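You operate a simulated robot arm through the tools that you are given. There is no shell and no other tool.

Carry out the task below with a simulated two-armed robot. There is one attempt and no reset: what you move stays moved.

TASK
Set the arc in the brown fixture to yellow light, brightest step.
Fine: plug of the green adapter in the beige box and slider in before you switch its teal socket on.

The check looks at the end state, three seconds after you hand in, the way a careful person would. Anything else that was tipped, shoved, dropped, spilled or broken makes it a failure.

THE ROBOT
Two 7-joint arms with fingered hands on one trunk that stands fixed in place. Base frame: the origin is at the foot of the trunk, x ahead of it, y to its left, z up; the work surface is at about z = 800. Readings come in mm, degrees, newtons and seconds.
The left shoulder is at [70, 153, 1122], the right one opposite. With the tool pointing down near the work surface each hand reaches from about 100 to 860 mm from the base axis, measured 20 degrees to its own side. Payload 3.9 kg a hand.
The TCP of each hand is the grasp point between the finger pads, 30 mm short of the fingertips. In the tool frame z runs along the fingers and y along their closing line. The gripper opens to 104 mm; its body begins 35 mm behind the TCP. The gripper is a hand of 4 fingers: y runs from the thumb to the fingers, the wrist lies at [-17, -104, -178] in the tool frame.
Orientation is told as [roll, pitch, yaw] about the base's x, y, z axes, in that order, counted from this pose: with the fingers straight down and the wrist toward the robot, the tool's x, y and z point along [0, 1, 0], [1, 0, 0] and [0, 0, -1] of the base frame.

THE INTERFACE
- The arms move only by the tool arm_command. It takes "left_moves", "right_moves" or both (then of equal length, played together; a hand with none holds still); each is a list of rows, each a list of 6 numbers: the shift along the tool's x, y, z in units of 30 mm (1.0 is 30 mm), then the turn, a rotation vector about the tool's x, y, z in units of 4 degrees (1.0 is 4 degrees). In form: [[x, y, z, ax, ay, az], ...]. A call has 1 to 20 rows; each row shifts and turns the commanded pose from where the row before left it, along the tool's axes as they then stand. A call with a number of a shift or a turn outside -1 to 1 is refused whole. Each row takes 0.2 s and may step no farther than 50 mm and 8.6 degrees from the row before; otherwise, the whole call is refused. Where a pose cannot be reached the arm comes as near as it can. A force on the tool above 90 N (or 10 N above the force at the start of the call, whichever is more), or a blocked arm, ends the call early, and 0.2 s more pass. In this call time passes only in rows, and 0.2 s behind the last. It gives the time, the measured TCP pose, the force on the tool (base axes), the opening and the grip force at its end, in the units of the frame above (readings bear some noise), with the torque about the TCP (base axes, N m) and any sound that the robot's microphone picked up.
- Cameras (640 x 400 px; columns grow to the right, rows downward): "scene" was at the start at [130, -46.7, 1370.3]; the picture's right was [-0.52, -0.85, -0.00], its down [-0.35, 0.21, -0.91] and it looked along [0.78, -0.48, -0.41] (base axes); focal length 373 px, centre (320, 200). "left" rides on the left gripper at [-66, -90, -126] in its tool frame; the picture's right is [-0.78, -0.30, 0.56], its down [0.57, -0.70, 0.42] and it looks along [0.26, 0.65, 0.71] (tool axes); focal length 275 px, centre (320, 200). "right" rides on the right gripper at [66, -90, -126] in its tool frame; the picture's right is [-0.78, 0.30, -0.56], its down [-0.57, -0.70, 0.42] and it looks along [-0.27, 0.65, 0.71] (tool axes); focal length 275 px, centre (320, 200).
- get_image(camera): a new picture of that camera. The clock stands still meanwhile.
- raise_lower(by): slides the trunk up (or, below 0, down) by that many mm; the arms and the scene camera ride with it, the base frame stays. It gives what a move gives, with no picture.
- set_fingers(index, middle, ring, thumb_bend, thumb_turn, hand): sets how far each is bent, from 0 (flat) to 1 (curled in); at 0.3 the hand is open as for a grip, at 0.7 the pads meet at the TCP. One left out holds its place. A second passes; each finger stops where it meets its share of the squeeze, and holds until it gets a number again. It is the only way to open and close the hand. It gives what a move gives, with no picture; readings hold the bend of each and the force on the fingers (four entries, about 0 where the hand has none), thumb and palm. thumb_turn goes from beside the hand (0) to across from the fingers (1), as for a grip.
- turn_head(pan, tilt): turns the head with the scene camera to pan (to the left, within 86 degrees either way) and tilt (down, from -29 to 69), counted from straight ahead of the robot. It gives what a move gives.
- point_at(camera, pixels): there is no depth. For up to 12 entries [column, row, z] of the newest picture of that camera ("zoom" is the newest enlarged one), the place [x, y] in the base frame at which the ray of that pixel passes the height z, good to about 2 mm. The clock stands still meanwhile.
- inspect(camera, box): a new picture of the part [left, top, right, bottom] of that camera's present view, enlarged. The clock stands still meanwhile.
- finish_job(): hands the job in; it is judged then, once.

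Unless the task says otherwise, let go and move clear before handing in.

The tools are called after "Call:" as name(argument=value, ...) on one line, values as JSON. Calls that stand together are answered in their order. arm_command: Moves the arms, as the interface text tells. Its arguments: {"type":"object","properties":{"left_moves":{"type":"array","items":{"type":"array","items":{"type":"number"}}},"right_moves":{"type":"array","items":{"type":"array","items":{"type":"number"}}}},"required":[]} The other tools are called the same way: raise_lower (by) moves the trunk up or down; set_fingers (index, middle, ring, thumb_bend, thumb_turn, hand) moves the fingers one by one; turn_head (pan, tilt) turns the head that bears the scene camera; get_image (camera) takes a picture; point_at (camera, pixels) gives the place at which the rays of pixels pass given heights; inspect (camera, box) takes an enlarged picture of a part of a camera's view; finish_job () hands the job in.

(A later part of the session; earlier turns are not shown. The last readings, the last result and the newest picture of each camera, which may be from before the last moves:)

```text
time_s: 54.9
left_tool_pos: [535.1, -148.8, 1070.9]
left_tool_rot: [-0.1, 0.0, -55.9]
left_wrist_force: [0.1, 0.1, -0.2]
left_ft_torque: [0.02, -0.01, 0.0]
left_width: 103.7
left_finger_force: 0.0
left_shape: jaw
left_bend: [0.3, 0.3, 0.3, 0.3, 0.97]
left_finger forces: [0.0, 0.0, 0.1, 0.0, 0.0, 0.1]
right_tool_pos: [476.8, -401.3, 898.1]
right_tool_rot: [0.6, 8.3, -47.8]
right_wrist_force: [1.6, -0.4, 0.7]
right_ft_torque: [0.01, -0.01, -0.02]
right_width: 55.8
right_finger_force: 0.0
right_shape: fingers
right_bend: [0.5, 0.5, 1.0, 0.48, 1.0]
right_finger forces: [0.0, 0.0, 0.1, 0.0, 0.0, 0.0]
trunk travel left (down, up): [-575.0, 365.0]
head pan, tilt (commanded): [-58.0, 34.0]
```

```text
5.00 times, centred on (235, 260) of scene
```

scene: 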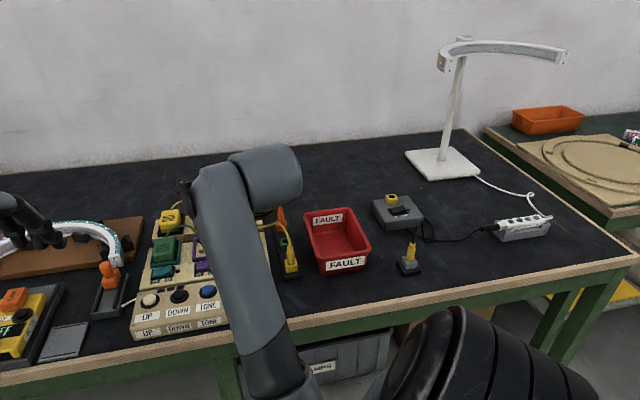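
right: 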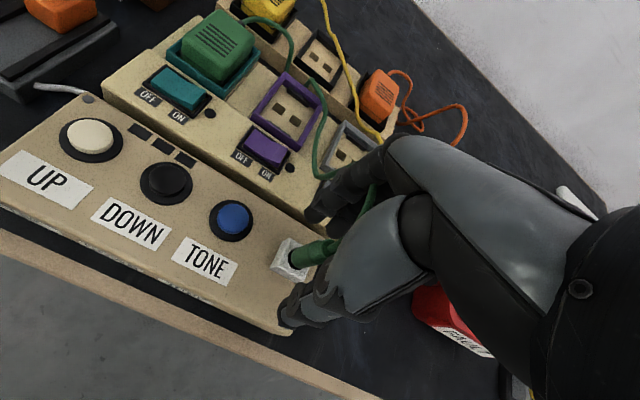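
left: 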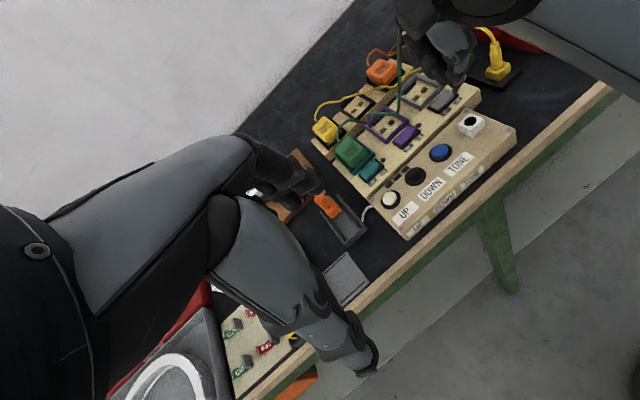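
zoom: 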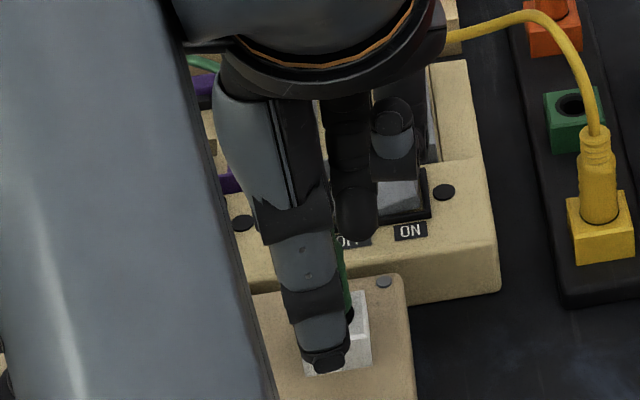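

The hand is open, but the cord, threaded between index and middle, tugs the plug and the black band under it (left zoom (375,270)) is visible again. I'll straighten the index out of the way to free the cord, then check.

Call:
set_fingers(hand="right", index=0.0, thumb_bend=0.4)

Call:
inspect(camera="left", box=[420, 55, 500, 145])

Call:
get_image(camera="right")

```text
time_s: 55.9
left_tool_pos: [535.1, -149.2, 1070.2]
left_tool_rot: [0.0, 0.1, -56.0]
left_wrist_force: [0.7, -0.2, -0.5]
left_ft_torque: [-0.01, -0.03, -0.01]
left_width: 103.4
left_finger_force: 0.1
left_shape: jaw
left_bend: [0.3, 0.3, 0.3, 0.3, 0.97]
left_finger forces: [0.0, 0.0, 0.1, 0.1, 0.0, 0.0]
right_tool_pos: [476.9, -400.5, 898.1]
right_tool_rot: [0.6, 8.3, -47.8]
right_wrist_force: [-0.1, -0.1, -0.3]
right_ft_torque: [0.02, -0.02, 0.0]
right_width: 131.6
right_finger_force: 0.1
right_shape: fingers
right_bend: [0.0, 0.5, 1.0, 0.4, 0.99]
right_finger forces: [0.0, 0.1, 0.0, 0.1, 0.0, 0.1]
trunk travel left (down, up): [-575.0, 365.0]
head pan, tilt (commanded): [-58.0, 34.0]
```

```text
4.44 times, centred on (460, 100) of left
```

zoom: 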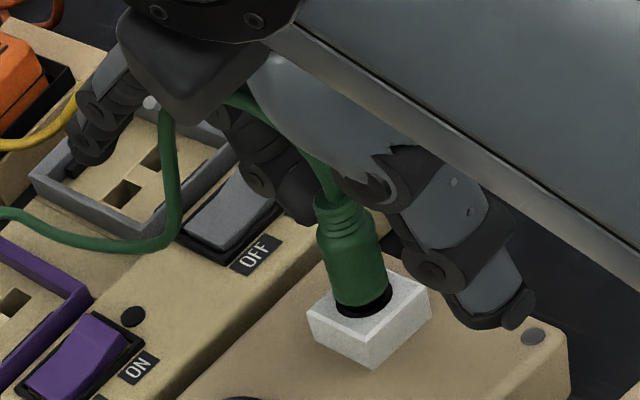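

```text
taken
```

right: 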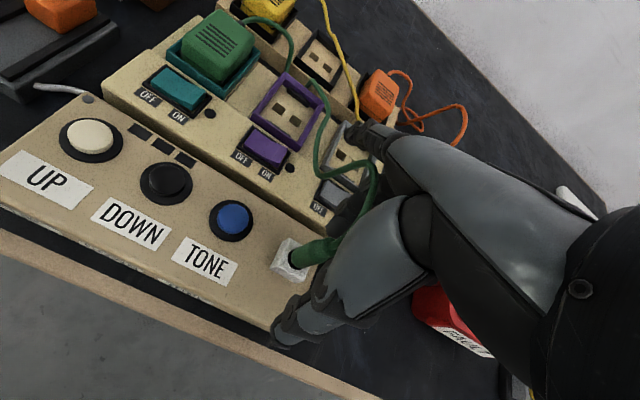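

The cord is now free on the box side of the hand (right px (370,170)). Checking how proud the plug is against the seated yellow one.

Call:
inspect(camera="right", box=[255, 215, 345, 300])

Call:
inspect(camera="left", box=[460, 100, 500, 140])

Call:
inspect(camera="left", box=[430, 20, 530, 100])

```text
4.71 times, centred on (300, 258) of right
```

zoom: 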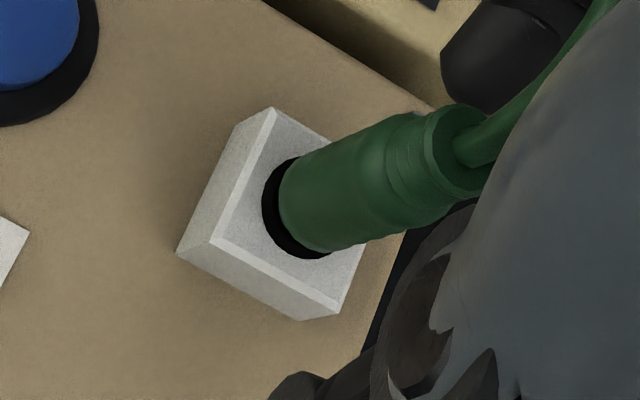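

```text
10.00 times, centred on (480, 120) of left
```

zoom: 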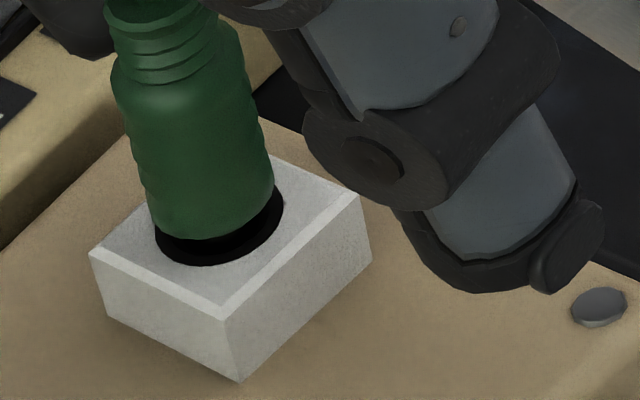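

```text
5.00 times, centred on (480, 60) of left
```

zoom: 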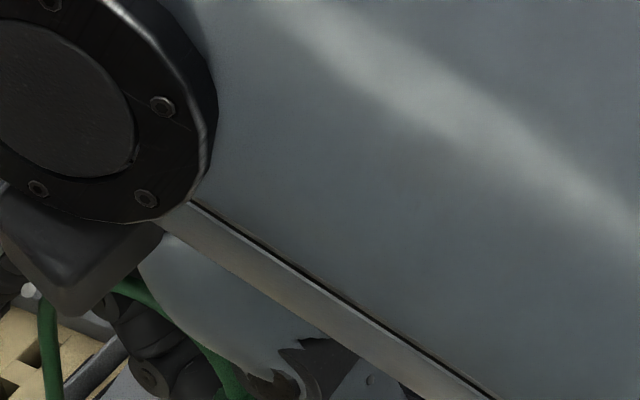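

The plug is steady but ~3 mm proud. I'll grip again with only thumb and middle (index stays clear of the cord): shift the hand 5 mm in +x, up 2 mm, then close.

Call:
arm_command(right_moves=[[0.16, 0, -0.066, 0, 0, 0]])

Call:
set_fingers(hand="right", middle=0.75, thumb_bend=0.75)

Call:
inspect(camera="left", box=[450, 90, 500, 145])

Call:
inspect(camera="right", box=[255, 215, 345, 300])

Call:
inspect(camera="scene", box=[224, 258, 256, 298])

```text
time_s: 56.3
left_tool_pos: [536.7, -149.5, 1071.1]
left_tool_rot: [0.0, 0.0, -56.0]
left_wrist_force: [0.0, 0.2, -0.4]
left_ft_torque: [0.03, -0.02, 0.04]
left_width: 104.0
left_finger_force: 0.0
left_shape: jaw
left_bend: [0.3, 0.3, 0.3, 0.3, 0.97]
left_finger forces: [0.0, 0.0, 0.1, 0.0, 0.0, 0.0]
right_tool_pos: [479.7, -397.3, 899.6]
right_tool_rot: [0.5, 8.3, -47.7]
right_wrist_force: [0.4, 0.0, 0.2]
right_ft_torque: [0.01, 0.05, 0.0]
right_width: 131.4
right_finger_force: 0.0
right_shape: fingers
right_bend: [0.0, 0.5, 1.0, 0.4, 0.99]
right_finger forces: [0.0, 0.0, 0.0, 0.1, 0.0, 0.0]
trunk travel left (down, up): [-575.0, 365.0]
head pan, tilt (commanded): [-58.0, 34.0]
```

```text
time_s: 57.3
left_tool_pos: [535.2, -148.3, 1070.8]
left_tool_rot: [0.0, 0.0, -56.0]
left_wrist_force: [1.0, -0.1, -0.3]
left_ft_torque: [-0.02, -0.01, -0.01]
left_width: 103.8
left_finger_force: 0.1
left_shape: jaw
left_bend: [0.3, 0.3, 0.3, 0.3, 0.97]
left_finger forces: [0.0, 0.0, 0.1, 0.1, 0.1, 0.0]
right_tool_pos: [479.8, -398.2, 901.4]
right_tool_rot: [0.7, 8.3, -47.7]
right_wrist_force: [0.4, 0.8, 0.2]
right_ft_torque: [-0.01, -0.01, 0.0]
right_width: 87.1
right_finger_force: 0.2
right_shape: fingers
right_bend: [0.0, 0.75, 1.0, 0.74, 1.0]
right_finger forces: [0.0, 0.2, 0.0, 0.1, 0.0, 0.0]
trunk travel left (down, up): [-575.0, 365.0]
head pan, tilt (commanded): [-58.0, 34.0]
```

```text
7.27 times, centred on (475, 118) of left
```

zoom: 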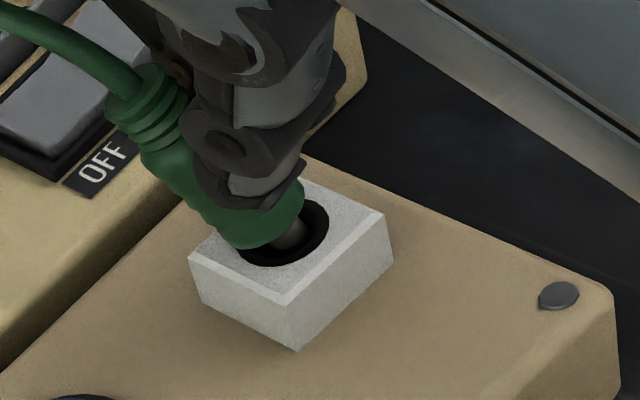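

```text
4.71 times, centred on (300, 258) of right
```

zoom: 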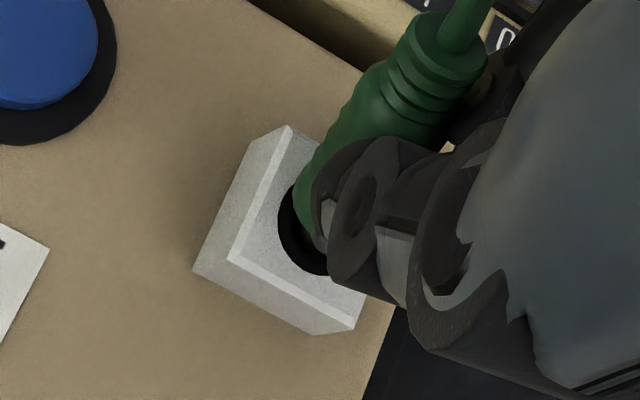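

```text
10.00 times, centred on (240, 278) of scene
```

zoom: 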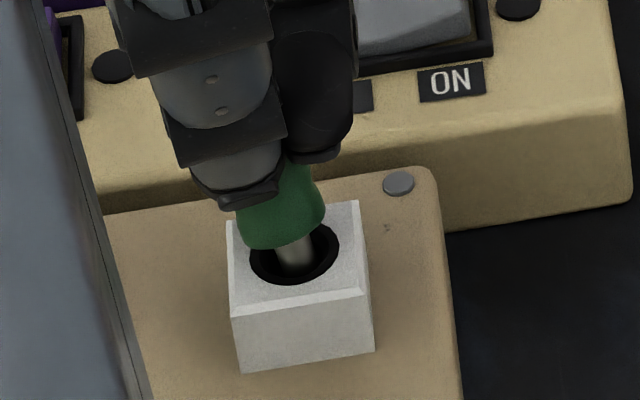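

The plug slipped to the index side of the closing fingers and now leans with its pin still in the hole. I'll open thumb and middle again and look before doing anything else.

Call:
set_fingers(hand="right", middle=0.5, thumb_bend=0.45)

Call:
inspect(camera="left", box=[430, 75, 500, 145])

Call:
inspect(camera="right", box=[255, 165, 395, 300])

Call:
inspect(camera="scene", box=[220, 250, 260, 298])

```text
time_s: 58.3
left_tool_pos: [536.1, -148.0, 1071.1]
left_tool_rot: [0.0, 0.0, -55.9]
left_wrist_force: [0.2, -0.1, 0.4]
left_ft_torque: [0.01, -0.03, -0.02]
left_width: 103.5
left_finger_force: 0.0
left_shape: jaw
left_bend: [0.3, 0.3, 0.3, 0.3, 0.97]
left_finger forces: [0.0, 0.0, 0.0, 0.0, 0.0, 0.0]
right_tool_pos: [479.4, -398.3, 900.5]
right_tool_rot: [0.5, 8.2, -47.8]
right_wrist_force: [-0.4, 0.9, 0.2]
right_ft_torque: [0.01, -0.01, 0.0]
right_width: 125.4
right_finger_force: 0.0
right_shape: fingers
right_bend: [0.0, 0.5, 1.0, 0.45, 0.99]
right_finger forces: [0.1, 0.1, 0.0, 0.0, 0.0, 0.0]
trunk travel left (down, up): [-575.0, 365.0]
head pan, tilt (commanded): [-58.0, 34.0]
```

```text
5.71 times, centred on (465, 110) of left
```

zoom: 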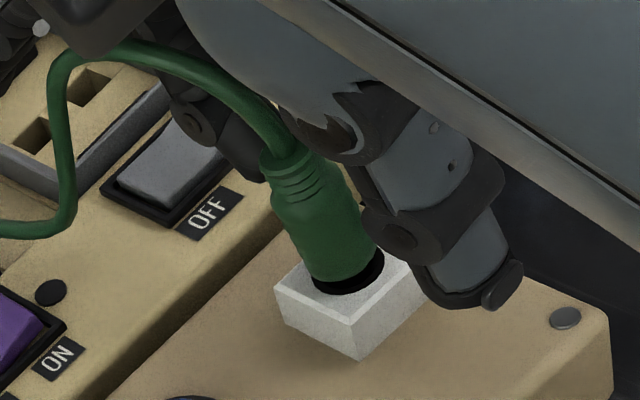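

```text
2.96 times, centred on (325, 232) of right
```

zoom: 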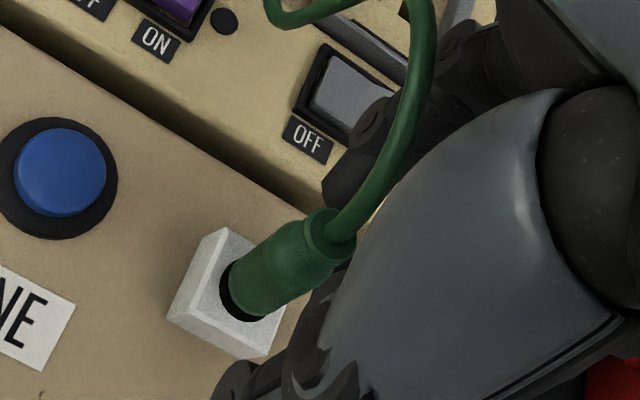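

```text
8.33 times, centred on (240, 274) of scene
```

zoom: 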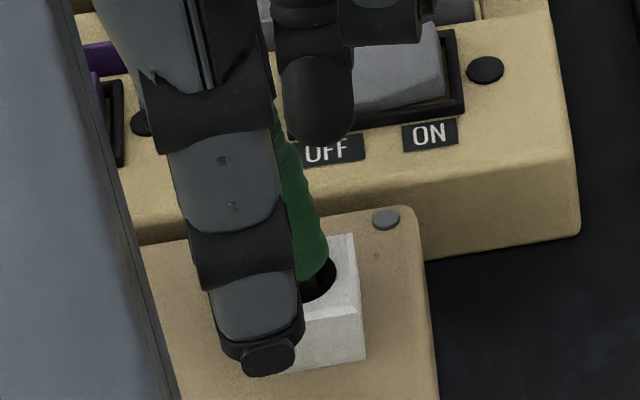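

Released, the plug stays in the hole, leaning about 14° toward the cord side (left view (287,165)-(350,285)). I'll bring the index back to half-open, move the hand 6.5 mm to meet the leaning top, and re-grip with all three.

Call:
set_fingers(hand="right", index=0.5, thumb_bend=0.5)

Call:
arm_command(right_moves=[[0.1, 0, -0.03, 0, 0, 0], [0.1, 0, 0, 0, 0, 0]])

Call:
inspect(camera="left", box=[430, 75, 500, 145])

Call:
inspect(camera="right", box=[255, 165, 395, 300])

Call:
inspect(camera="scene", box=[220, 250, 260, 298])

```text
time_s: 59.3
left_tool_pos: [536.5, -148.7, 1071.9]
left_tool_rot: [0.0, -0.1, -56.0]
left_wrist_force: [-0.2, -0.1, -0.1]
left_ft_torque: [-0.02, -0.03, -0.05]
left_width: 103.7
left_finger_force: 0.0
left_shape: jaw
left_bend: [0.3, 0.3, 0.3, 0.3, 0.97]
left_finger forces: [0.0, 0.1, 0.0, 0.1, 0.0, 0.1]
right_tool_pos: [478.8, -398.1, 902.1]
right_tool_rot: [0.6, 8.3, -47.7]
right_wrist_force: [-0.1, -0.3, -0.4]
right_ft_torque: [-0.02, -0.03, 0.02]
right_width: 54.2
right_finger_force: 0.0
right_shape: fingers
right_bend: [0.5, 0.5, 1.0, 0.5, 1.0]
right_finger forces: [0.0, 0.0, 0.0, 0.0, 0.0, 0.1]
trunk travel left (down, up): [-575.0, 365.0]
head pan, tilt (commanded): [-58.0, 34.0]
```

```text
time_s: 59.9
left_tool_pos: [536.3, -148.5, 1071.2]
left_tool_rot: [-0.1, 0.0, -56.0]
left_wrist_force: [-0.5, -0.6, 0.6]
left_ft_torque: [-0.04, -0.01, 0.03]
left_width: 103.8
left_finger_force: 0.2
left_shape: jaw
left_bend: [0.3, 0.3, 0.3, 0.3, 0.97]
left_finger forces: [0.0, 0.1, 0.0, 0.1, 0.1, 0.0]
right_tool_pos: [485.1, -393.6, 900.8]
right_tool_rot: [0.6, 8.2, -47.7]
right_wrist_force: [-0.6, -0.7, 0.3]
right_ft_torque: [-0.02, -0.02, 0.01]
right_width: 54.3
right_finger_force: 0.0
right_shape: fingers
right_bend: [0.5, 0.5, 1.0, 0.5, 1.0]
right_finger forces: [0.0, 0.0, 0.0, 0.1, 0.1, 0.1]
trunk travel left (down, up): [-575.0, 365.0]
head pan, tilt (commanded): [-58.0, 34.0]
```

```text
5.71 times, centred on (465, 110) of left
```

zoom: 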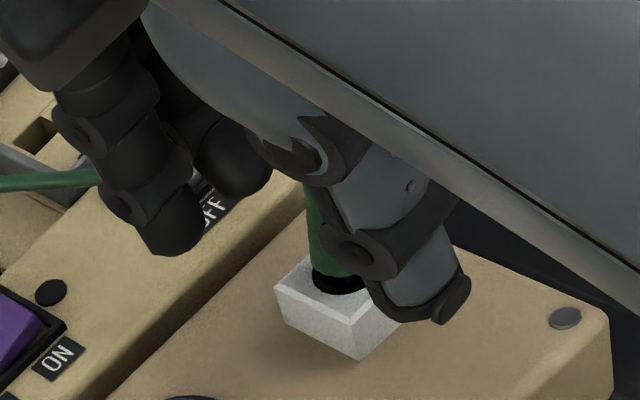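

```text
2.96 times, centred on (325, 232) of right
```

zoom: 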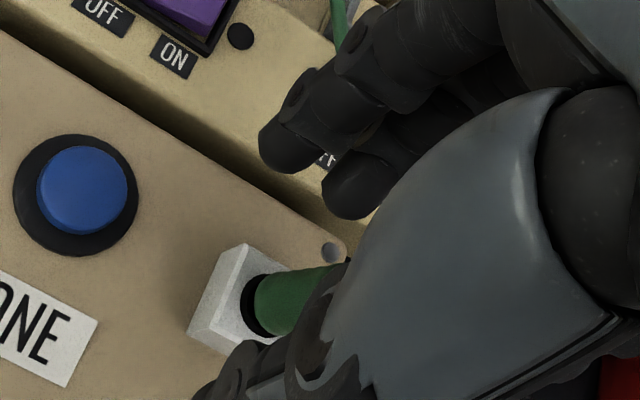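

```text
8.33 times, centred on (240, 274) of scene
```

zoom: 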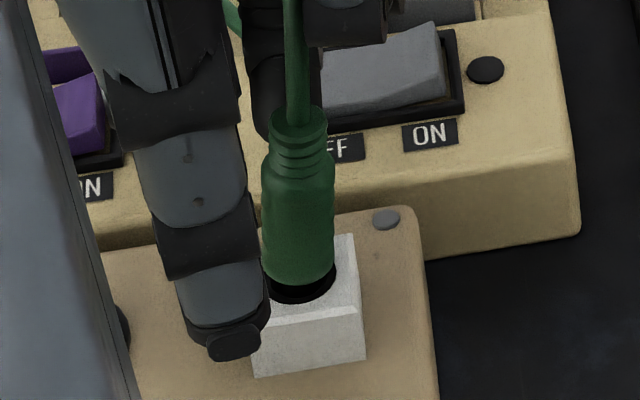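

With the cord pushed differently, the plug now stands nearly upright (scene zoom (300,110)-(305,280)), slightly right of the hand. Moving the hand 11 mm in -x to centre on it.

Call:
arm_command(right_moves=[[-0.18, 0, 0, 0, 0, 0], [-0.18, 0, 0, 0, 0, 0]])

Call:
inspect(camera="left", box=[430, 75, 500, 145])

Call:
inspect(camera="right", box=[255, 165, 395, 300])

Call:
inspect(camera="scene", box=[220, 250, 260, 298])

```text
time_s: 60.5
left_tool_pos: [536.6, -148.8, 1070.7]
left_tool_rot: [0.0, 0.0, -56.1]
left_wrist_force: [0.9, 0.4, -0.7]
left_ft_torque: [0.01, 0.01, 0.02]
left_width: 103.9
left_finger_force: 0.0
left_shape: jaw
left_bend: [0.3, 0.3, 0.3, 0.3, 0.97]
left_finger forces: [0.0, 0.0, 0.0, 0.0, 0.0, 0.0]
right_tool_pos: [476.5, -401.5, 900.9]
right_tool_rot: [0.5, 8.4, -47.6]
right_wrist_force: [-0.8, 0.7, -0.2]
right_ft_torque: [0.03, 0.0, -0.06]
right_width: 54.3
right_finger_force: 0.0
right_shape: fingers
right_bend: [0.5, 0.5, 1.0, 0.5, 1.0]
right_finger forces: [0.1, 0.1, 0.0, 0.1, 0.0, 0.0]
trunk travel left (down, up): [-575.0, 365.0]
head pan, tilt (commanded): [-58.0, 34.0]
```

```text
5.71 times, centred on (465, 110) of left
```

zoom: 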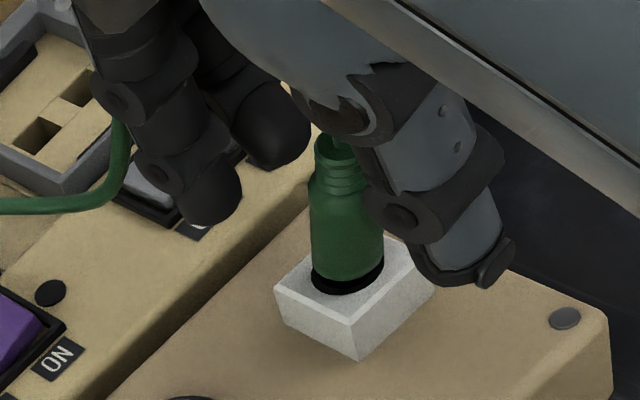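

```text
2.96 times, centred on (325, 232) of right
```

zoom: 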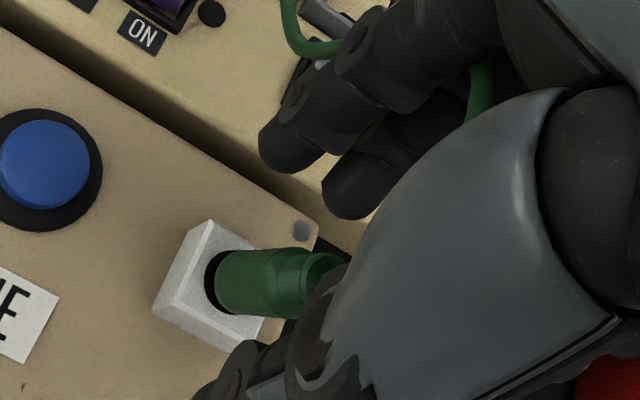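

```text
8.33 times, centred on (240, 274) of scene
```

zoom: 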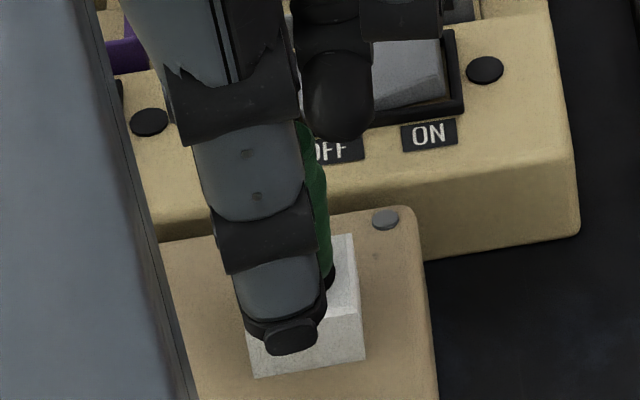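

The plug is upright between thumb and fingers and the hand is centred as in the earlier good grip. Closing index, middle and thumb.

Call:
set_fingers(hand="right", index=0.75, middle=0.75, thumb_bend=0.75)

Call:
inspect(camera="left", box=[450, 95, 500, 145])

Call:
inspect(camera="right", box=[275, 215, 345, 285])

Call:
inspect(camera="scene", box=[224, 258, 256, 298])

```text
time_s: 61.5
left_tool_pos: [536.3, -148.9, 1071.3]
left_tool_rot: [0.0, -0.1, -56.0]
left_wrist_force: [-1.1, 0.3, 0.7]
left_ft_torque: [0.03, 0.01, 0.01]
left_width: 104.2
left_finger_force: 0.1
left_shape: jaw
left_bend: [0.3, 0.3, 0.3, 0.3, 0.97]
left_finger forces: [0.0, 0.1, 0.0, 0.0, 0.0, 0.1]
right_tool_pos: [475.7, -401.1, 900.9]
right_tool_rot: [0.7, 8.2, -47.7]
right_wrist_force: [0.2, -0.3, -0.6]
right_ft_torque: [-0.05, 0.02, -0.02]
right_width: 8.7
right_finger_force: 13.6
right_shape: fingers
right_bend: [0.73, 0.72, 1.0, 0.67, 1.0]
right_finger forces: [7.4, 8.6, 0.1, 0.0, 12.0, 0.0]
trunk travel left (down, up): [-575.0, 365.0]
head pan, tilt (commanded): [-58.0, 34.0]
```

```text
8.00 times, centred on (475, 120) of left
```

zoom: 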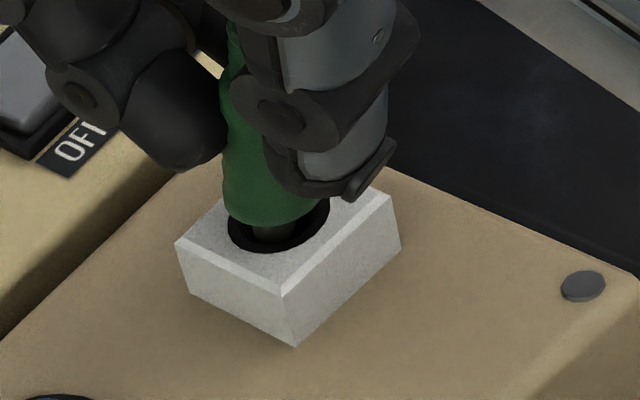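

```text
5.71 times, centred on (310, 250) of right
```

zoom: 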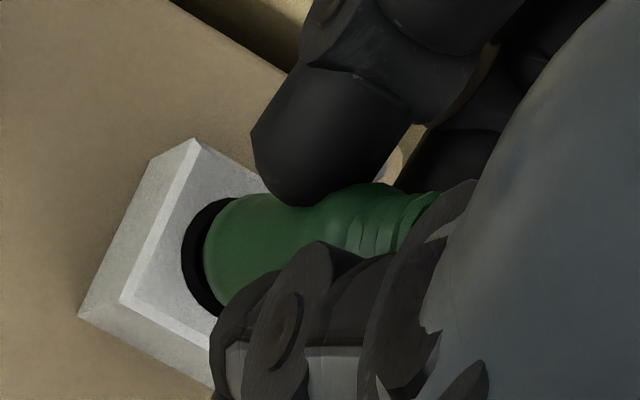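

```text
10.00 times, centred on (240, 278) of scene
```

zoom: 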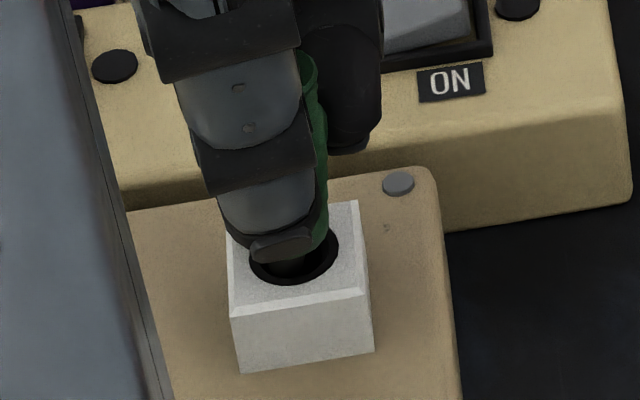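

Solid three-finger grip again (7/9/12 N) with the pin centred in the hole (left zoom (272,228)); squeezing lifted it slightly. Pushing straight down 4 mm.

Call:
arm_command(right_moves=[[0, 0.009, 0.066, 0, 0, 0], [0, 0.009, 0.066, 0, 0, 0]])

Call:
inspect(camera="left", box=[450, 95, 500, 145])

Call:
inspect(camera="scene", box=[224, 258, 256, 298])

```text
time_s: 62.1
left_tool_pos: [534.7, -148.5, 1071.2]
left_tool_rot: [0.0, 0.0, -56.0]
left_wrist_force: [0.2, 0.1, 0.7]
left_ft_torque: [0.0, 0.01, 0.02]
left_width: 103.7
left_finger_force: 0.1
left_shape: jaw
left_bend: [0.3, 0.3, 0.3, 0.3, 0.97]
left_finger forces: [0.1, 0.0, 0.0, 0.1, 0.0, 0.0]
right_tool_pos: [477.0, -400.6, 897.2]
right_tool_rot: [0.6, 8.3, -47.7]
right_wrist_force: [-1.1, -1.3, 0.8]
right_ft_torque: [-0.09, 0.06, 0.03]
right_width: 9.1
right_finger_force: 15.2
right_shape: fingers
right_bend: [0.73, 0.72, 1.0, 0.67, 1.0]
right_finger forces: [8.1, 10.7, 0.1, 0.0, 12.3, 0.0]
trunk travel left (down, up): [-575.0, 365.0]
head pan, tilt (commanded): [-58.0, 34.0]
```

```text
8.00 times, centred on (475, 120) of left
```

zoom: 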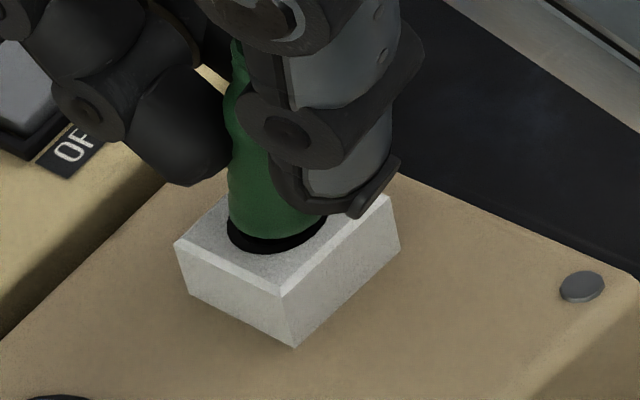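

```text
10.00 times, centred on (240, 278) of scene
```

zoom: 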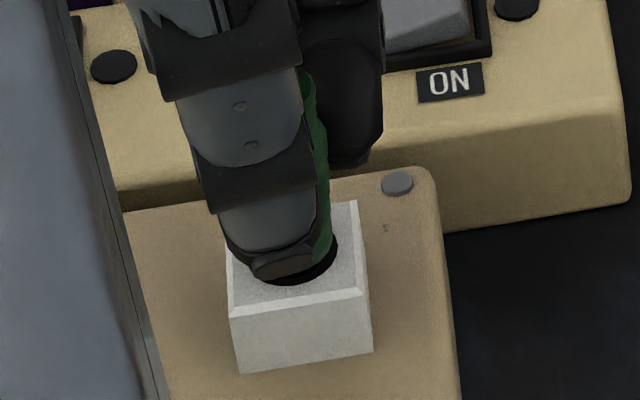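

It went in 4 mm with almost no force. Pushing 3 mm more.

Call:
arm_command(right_moves=[[0, 0.007, 0.05, 0, 0, 0], [0, 0.007, 0.05, 0, 0, 0]])

Call:
inspect(camera="left", box=[450, 95, 500, 145])

Call:
inspect(camera="scene", box=[224, 258, 256, 298])

```text
time_s: 62.7
left_tool_pos: [536.5, -148.2, 1072.7]
left_tool_rot: [0.0, 0.0, -55.9]
left_wrist_force: [0.3, -0.9, 0.2]
left_ft_torque: [-0.04, 0.03, -0.02]
left_width: 104.0
left_finger_force: 0.0
left_shape: jaw
left_bend: [0.3, 0.3, 0.3, 0.3, 0.97]
left_finger forces: [0.0, 0.1, 0.0, 0.0, 0.0, 0.0]
right_tool_pos: [477.7, -401.2, 895.4]
right_tool_rot: [0.6, 8.2, -47.7]
right_wrist_force: [1.9, -3.2, 4.0]
right_ft_torque: [-0.15, -0.06, 0.01]
right_width: 8.5
right_finger_force: 17.8
right_shape: fingers
right_bend: [0.73, 0.73, 1.0, 0.67, 1.0]
right_finger forces: [10.4, 12.5, 0.0, 0.1, 12.2, 0.0]
trunk travel left (down, up): [-575.0, 365.0]
head pan, tilt (commanded): [-58.0, 34.0]
```

```text
8.00 times, centred on (475, 120) of left
```

zoom: 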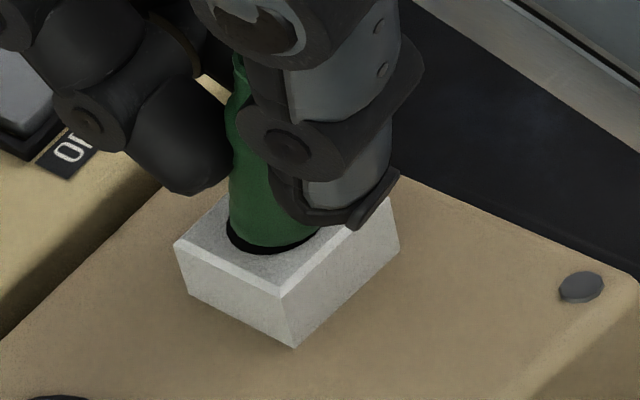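

```text
10.00 times, centred on (240, 278) of scene
```

zoom: 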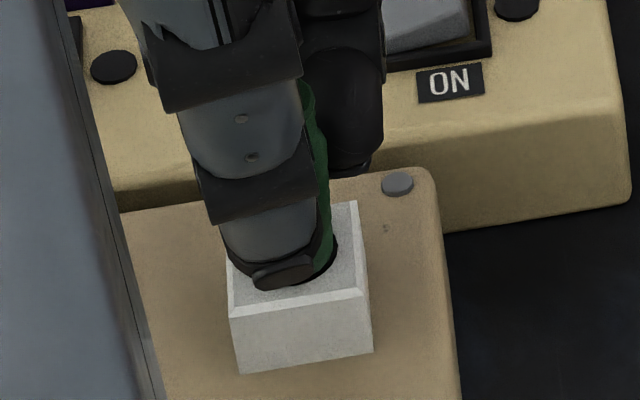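

Nearly flush with 4 N. Pushing 3 mm more for a firm seat.

Call:
arm_command(right_moves=[[0, 0.007, 0.05, 0, 0, 0], [0, 0.007, 0.05, 0, 0, 0]])

Call:
inspect(camera="left", box=[450, 95, 500, 145])

Call:
inspect(camera="right", box=[275, 215, 345, 285])

```text
time_s: 63.3
left_tool_pos: [534.8, -148.0, 1071.5]
left_tool_rot: [0.0, 0.0, -56.0]
left_wrist_force: [-0.1, -0.2, 0.5]
left_ft_torque: [0.03, 0.01, 0.0]
left_width: 103.7
left_finger_force: 0.1
left_shape: jaw
left_bend: [0.3, 0.3, 0.3, 0.3, 0.97]
left_finger forces: [0.1, 0.1, 0.1, 0.0, 0.1, 0.0]
right_tool_pos: [477.3, -400.0, 892.3]
right_tool_rot: [0.7, 8.1, -47.7]
right_wrist_force: [3.6, -6.4, 12.5]
right_ft_torque: [-0.23, -0.09, 0.0]
right_width: 8.6
right_finger_force: 20.8
right_shape: fingers
right_bend: [0.74, 0.73, 1.0, 0.67, 1.0]
right_finger forces: [13.9, 15.9, 0.0, 0.0, 11.6, 0.1]
trunk travel left (down, up): [-575.0, 365.0]
head pan, tilt (commanded): [-58.0, 34.0]
```

```text
8.00 times, centred on (475, 120) of left
```

zoom: 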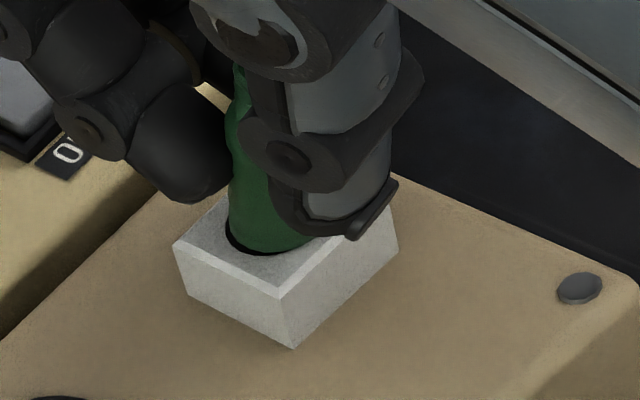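

```text
5.71 times, centred on (310, 250) of right
```

zoom: 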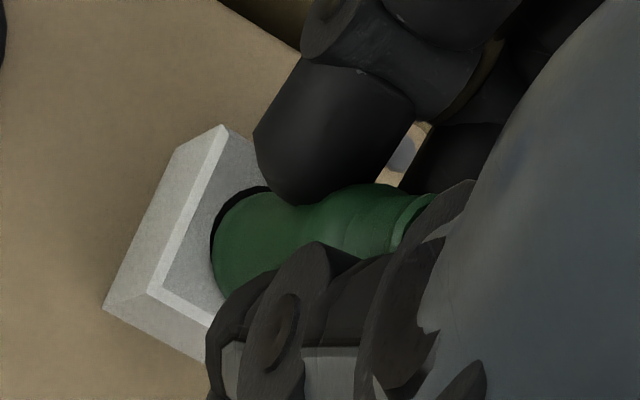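

12.5 N down and the body is entering the ring; there is 7 N of side force along +v. I'll ease 1.5 mm in +y and push 2 mm more.

Call:
arm_command(right_moves=[[0, 0.05, 0, 0, 0, 0], [0, 0.01, 0.066, 0, 0, 0]])

Call:
inspect(camera="left", box=[450, 95, 500, 145])

Call:
inspect(camera="right", box=[275, 215, 345, 285])

Call:
inspect(camera="scene", box=[224, 258, 256, 298])

```text
time_s: 63.9
left_tool_pos: [535.5, -148.0, 1071.2]
left_tool_rot: [0.0, 0.0, -56.0]
left_wrist_force: [0.1, 0.0, 0.5]
left_ft_torque: [0.02, 0.0, -0.02]
left_width: 103.7
left_finger_force: 0.0
left_shape: jaw
left_bend: [0.3, 0.3, 0.3, 0.3, 0.97]
left_finger forces: [0.1, 0.1, 0.0, 0.0, 0.0, 0.0]
right_tool_pos: [479.2, -403.5, 890.0]
right_tool_rot: [0.6, 8.0, -47.6]
right_wrist_force: [9.7, -9.6, 19.8]
right_ft_torque: [-0.27, -0.12, 0.03]
right_width: 8.5
right_finger_force: 21.9
right_shape: fingers
right_bend: [0.74, 0.74, 1.0, 0.69, 1.0]
right_finger forces: [15.7, 17.5, 0.0, 0.0, 10.8, 0.0]
trunk travel left (down, up): [-575.0, 365.0]
head pan, tilt (commanded): [-58.0, 34.0]
```

```text
8.00 times, centred on (475, 120) of left
```

zoom: 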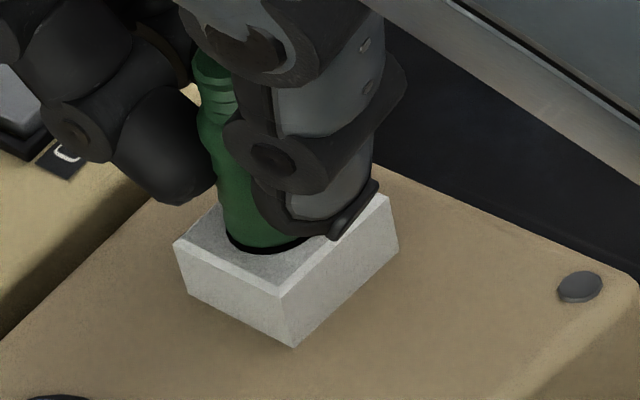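

```text
5.71 times, centred on (310, 250) of right
```

zoom: 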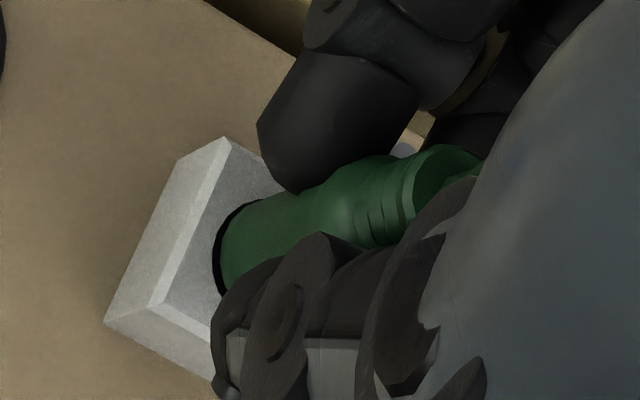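

```text
10.00 times, centred on (240, 278) of scene
```

zoom: 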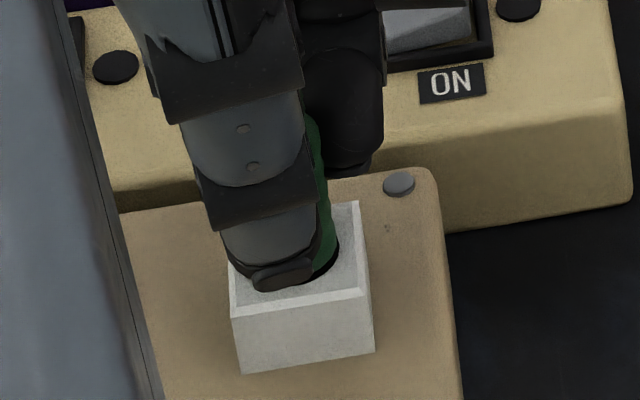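

About 20 N down and the plug is upright and flush in the right view; it looks bottomed out. I'll ease the fingers off only slightly, so as not to drag it upward, and look.

Call:
set_fingers(hand="right", index=0.66, middle=0.66, thumb_bend=0.62)

Call:
inspect(camera="left", box=[450, 95, 500, 145])

Call:
inspect(camera="right", box=[275, 215, 345, 285])

Call:
inspect(camera="scene", box=[224, 258, 256, 298])

```text
time_s: 64.9
left_tool_pos: [534.9, -149.4, 1072.0]
left_tool_rot: [-0.1, 0.0, -56.1]
left_wrist_force: [-0.1, -0.4, -0.2]
left_ft_torque: [0.01, 0.02, 0.0]
left_width: 103.8
left_finger_force: 0.1
left_shape: jaw
left_bend: [0.3, 0.3, 0.3, 0.3, 0.97]
left_finger forces: [0.0, 0.0, 0.0, 0.1, 0.0, 0.0]
right_tool_pos: [478.7, -402.7, 888.0]
right_tool_rot: [0.5, 8.4, -47.6]
right_wrist_force: [0.9, 0.0, 0.0]
right_ft_torque: [0.01, -0.01, 0.0]
right_width: 18.0
right_finger_force: 0.4
right_shape: fingers
right_bend: [0.65, 0.66, 1.0, 0.62, 1.0]
right_finger forces: [0.3, 0.1, 0.1, 0.1, 0.1, 0.0]
trunk travel left (down, up): [-575.0, 365.0]
head pan, tilt (commanded): [-58.0, 34.0]
```

```text
8.00 times, centred on (475, 120) of left
```

zoom: 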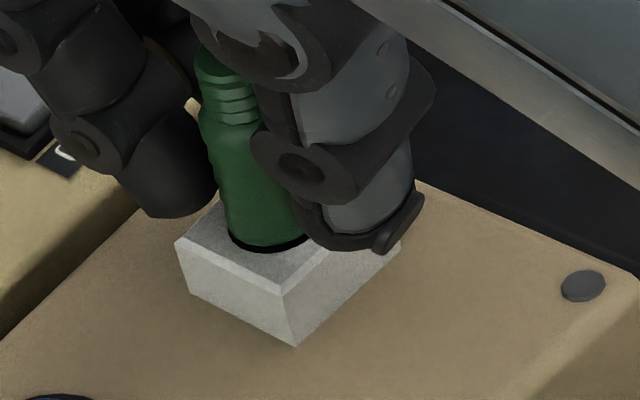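

```text
5.71 times, centred on (310, 250) of right
```

zoom: 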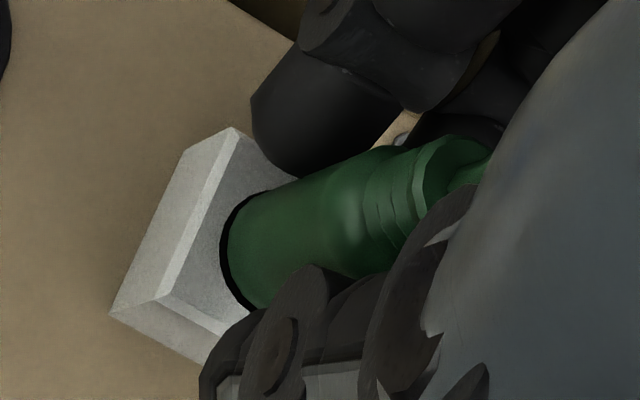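

```text
10.00 times, centred on (240, 278) of scene
```

zoom: 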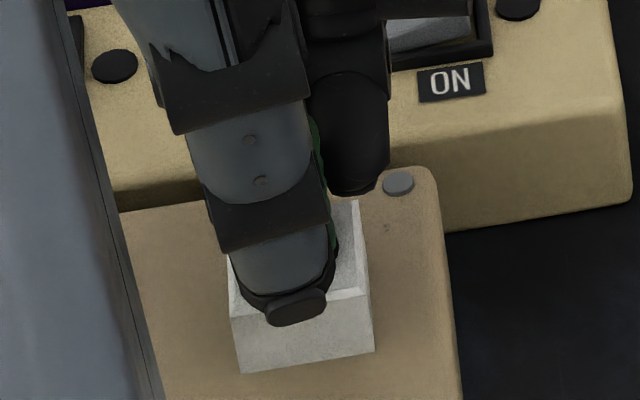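

The plug now stays flush with a thin ring (right zoom (235,250), left (265,245)) and the hand forces are zero. I'll open a little more and then check again before lifting off.

Call:
set_fingers(hand="right", index=0.56, middle=0.56, thumb_bend=0.54)

Call:
inspect(camera="left", box=[430, 75, 500, 145])

Call:
inspect(camera="right", box=[255, 165, 395, 300])

```text
time_s: 65.9
left_tool_pos: [536.5, -148.5, 1070.9]
left_tool_rot: [0.0, 0.0, -56.0]
left_wrist_force: [0.1, 0.3, 0.6]
left_ft_torque: [0.01, 0.02, 0.0]
left_width: 103.6
left_finger_force: 0.1
left_shape: jaw
left_bend: [0.3, 0.3, 0.3, 0.3, 0.97]
left_finger forces: [0.0, 0.1, 0.0, 0.0, 0.0, 0.1]
right_tool_pos: [476.8, -402.5, 887.5]
right_tool_rot: [0.7, 8.3, -47.7]
right_wrist_force: [0.7, -0.3, 0.8]
right_ft_torque: [0.02, 0.01, -0.01]
right_width: 40.4
right_finger_force: 0.1
right_shape: fingers
right_bend: [0.56, 0.56, 1.0, 0.54, 1.0]
right_finger forces: [0.0, 0.0, 0.0, 0.0, 0.0, 0.0]
trunk travel left (down, up): [-575.0, 365.0]
head pan, tilt (commanded): [-58.0, 34.0]
```

```text
5.71 times, centred on (465, 110) of left
```

zoom: 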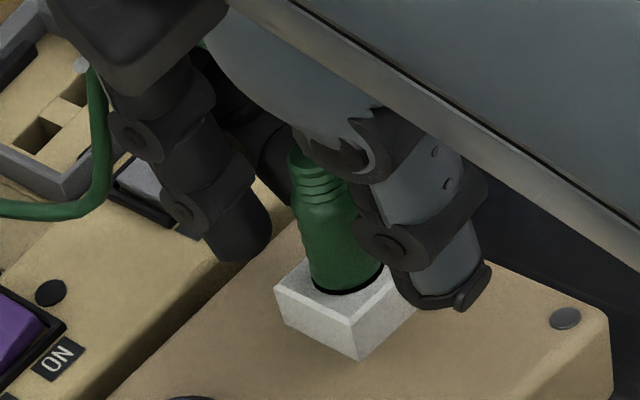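

```text
2.96 times, centred on (325, 232) of right
```

zoom: 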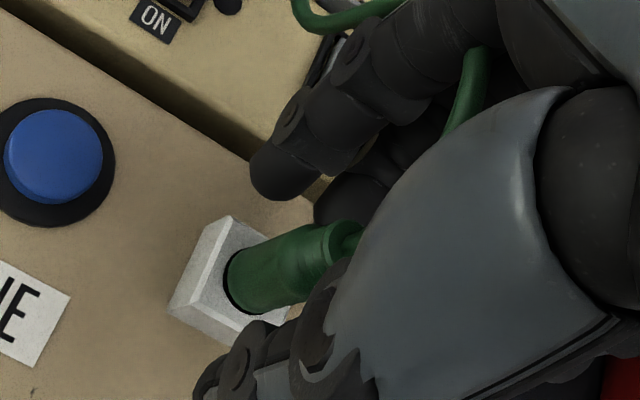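

The plug is seated and stands by itself. I'll raise the hand 10 mm, then straighten the index to let the cord go.

Call:
arm_command(right_moves=[[0, -0.04, -0.3, 0, 0, 0]])

Call:
set_fingers(hand="right", index=0.0, thumb_bend=0.4, middle=0.45)

Call:
inspect(camera="left", box=[410, 45, 500, 145])

Call:
get_image(camera="right")

```text
time_s: 66.3
left_tool_pos: [536.0, -148.9, 1070.7]
left_tool_rot: [0.0, 0.1, -56.0]
left_wrist_force: [0.1, 0.0, 0.1]
left_ft_torque: [-0.02, 0.0, 0.01]
left_width: 103.9
left_finger_force: 0.0
left_shape: jaw
left_bend: [0.3, 0.3, 0.3, 0.3, 0.97]
left_finger forces: [0.1, 0.0, 0.0, 0.0, 0.1, 0.1]
right_tool_pos: [479.1, -402.4, 897.3]
right_tool_rot: [0.5, 8.3, -47.7]
right_wrist_force: [0.1, 0.3, -1.1]
right_ft_torque: [0.01, 0.01, 0.0]
right_width: 40.1
right_finger_force: 0.0
right_shape: fingers
right_bend: [0.56, 0.56, 1.0, 0.54, 1.0]
right_finger forces: [0.0, 0.0, 0.0, 0.0, 0.1, 0.1]
trunk travel left (down, up): [-575.0, 365.0]
head pan, tilt (commanded): [-58.0, 34.0]
```

```text
time_s: 67.3
left_tool_pos: [536.3, -148.5, 1070.7]
left_tool_rot: [0.0, 0.1, -56.0]
left_wrist_force: [0.4, 0.3, 0.2]
left_ft_torque: [0.01, -0.02, -0.01]
left_width: 103.7
left_finger_force: 0.0
left_shape: jaw
left_bend: [0.3, 0.3, 0.3, 0.3, 0.97]
left_finger forces: [0.0, 0.0, 0.1, 0.0, 0.0, 0.1]
right_tool_pos: [479.3, -403.1, 898.2]
right_tool_rot: [0.6, 8.3, -47.7]
right_wrist_force: [-0.4, 0.2, 0.7]
right_ft_torque: [0.0, -0.01, -0.01]
right_width: 131.3
right_finger_force: 0.0
right_shape: fingers
right_bend: [0.0, 0.45, 1.0, 0.4, 0.99]
right_finger forces: [0.0, 0.1, 0.0, 0.0, 0.1, 0.0]
trunk travel left (down, up): [-575.0, 365.0]
head pan, tilt (commanded): [-58.0, 34.0]
```

```text
4.00 times, centred on (455, 95) of left
```

zoom: 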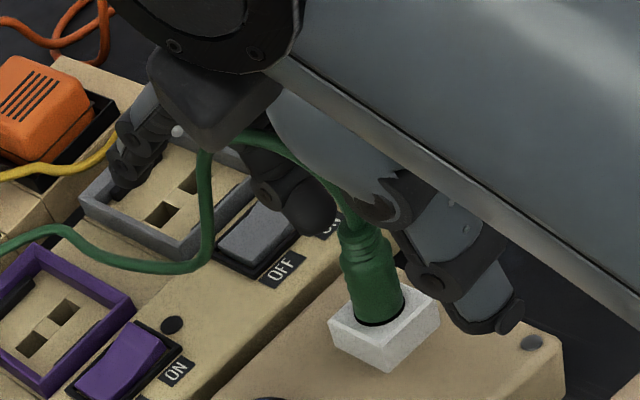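

```text
taken
```

right: 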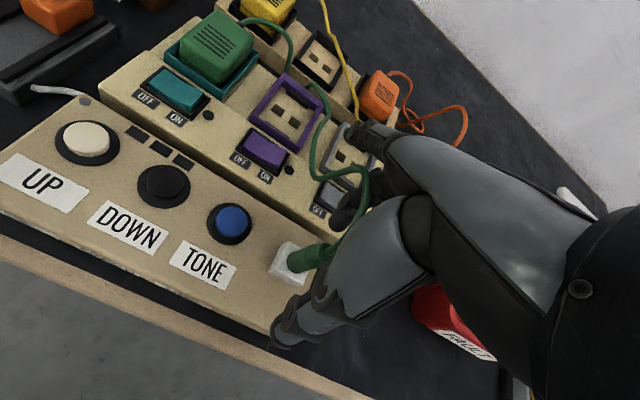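

The plug is flush and the cord arcs freely. Raising the right hand straight up 120 mm.

Call:
arm_command(right_moves=[[0, -0.07, -0.5, 0, 0, 0], [0, -0.07, -0.5, 0, 0, 0], [0, -0.093, -0.66, 0, 0, 0], [0, -0.093, -0.66, 0, 0, 0], [0, -0.093, -0.66, 0, 0, 0], [0, -0.093, -0.66, 0, 0, 0], [0, -0.07, -0.5, 0, 0, 0]])

Call:
get_image(camera="right")

Call:
inspect(camera="left", box=[410, 35, 510, 145])

Call:
get_image(camera="scene")

```text
time_s: 68.9
left_tool_pos: [535.6, -147.9, 1071.3]
left_tool_rot: [0.0, 0.1, -56.0]
left_wrist_force: [0.6, -0.4, -0.2]
left_ft_torque: [-0.04, -0.03, -0.01]
left_width: 103.9
left_finger_force: 0.0
left_shape: jaw
left_bend: [0.3, 0.3, 0.3, 0.3, 0.97]
left_finger forces: [0.0, 0.1, 0.1, 0.0, 0.0, 0.0]
right_tool_pos: [477.7, -402.6, 1023.3]
right_tool_rot: [0.4, 8.5, -47.6]
right_wrist_force: [0.2, -0.7, -0.7]
right_ft_torque: [0.02, -0.02, 0.01]
right_width: 131.5
right_finger_force: 0.1
right_shape: fingers
right_bend: [0.0, 0.45, 1.0, 0.4, 0.99]
right_finger forces: [0.0, 0.0, 0.0, 0.0, 0.0, 0.0]
trunk travel left (down, up): [-575.0, 365.0]
head pan, tilt (commanded): [-58.0, 34.0]
```

```text
taken
```

right: 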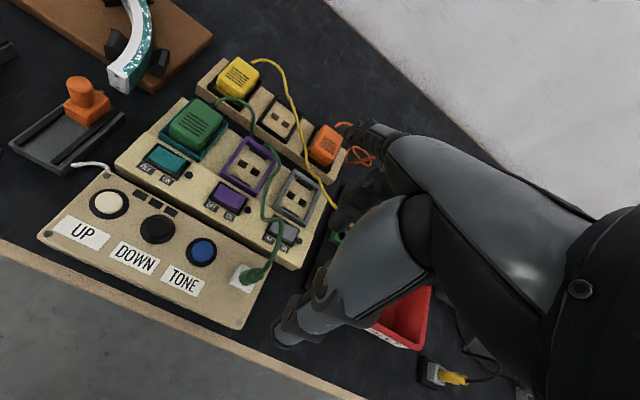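

```text
3.64 times, centred on (460, 90) of left
```

zoom: 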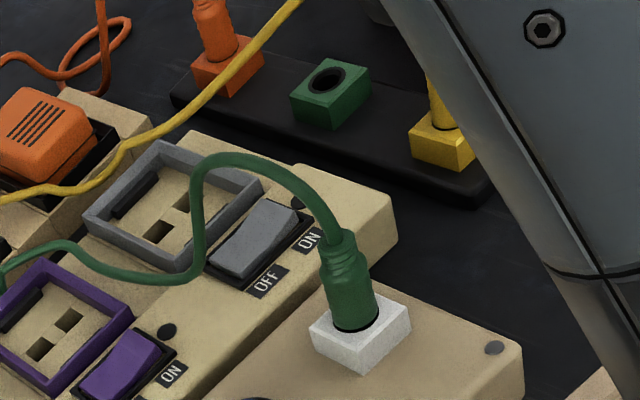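

```text
taken
```

scene: 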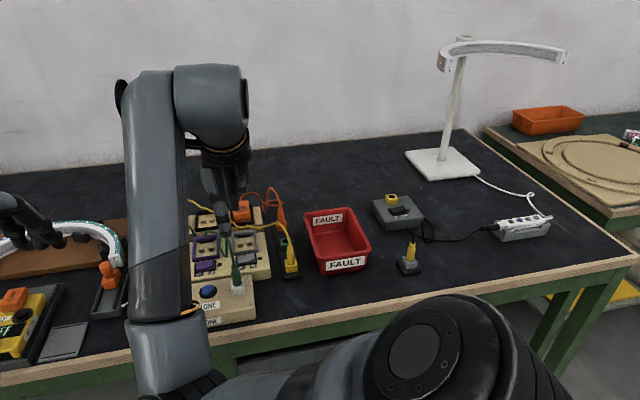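

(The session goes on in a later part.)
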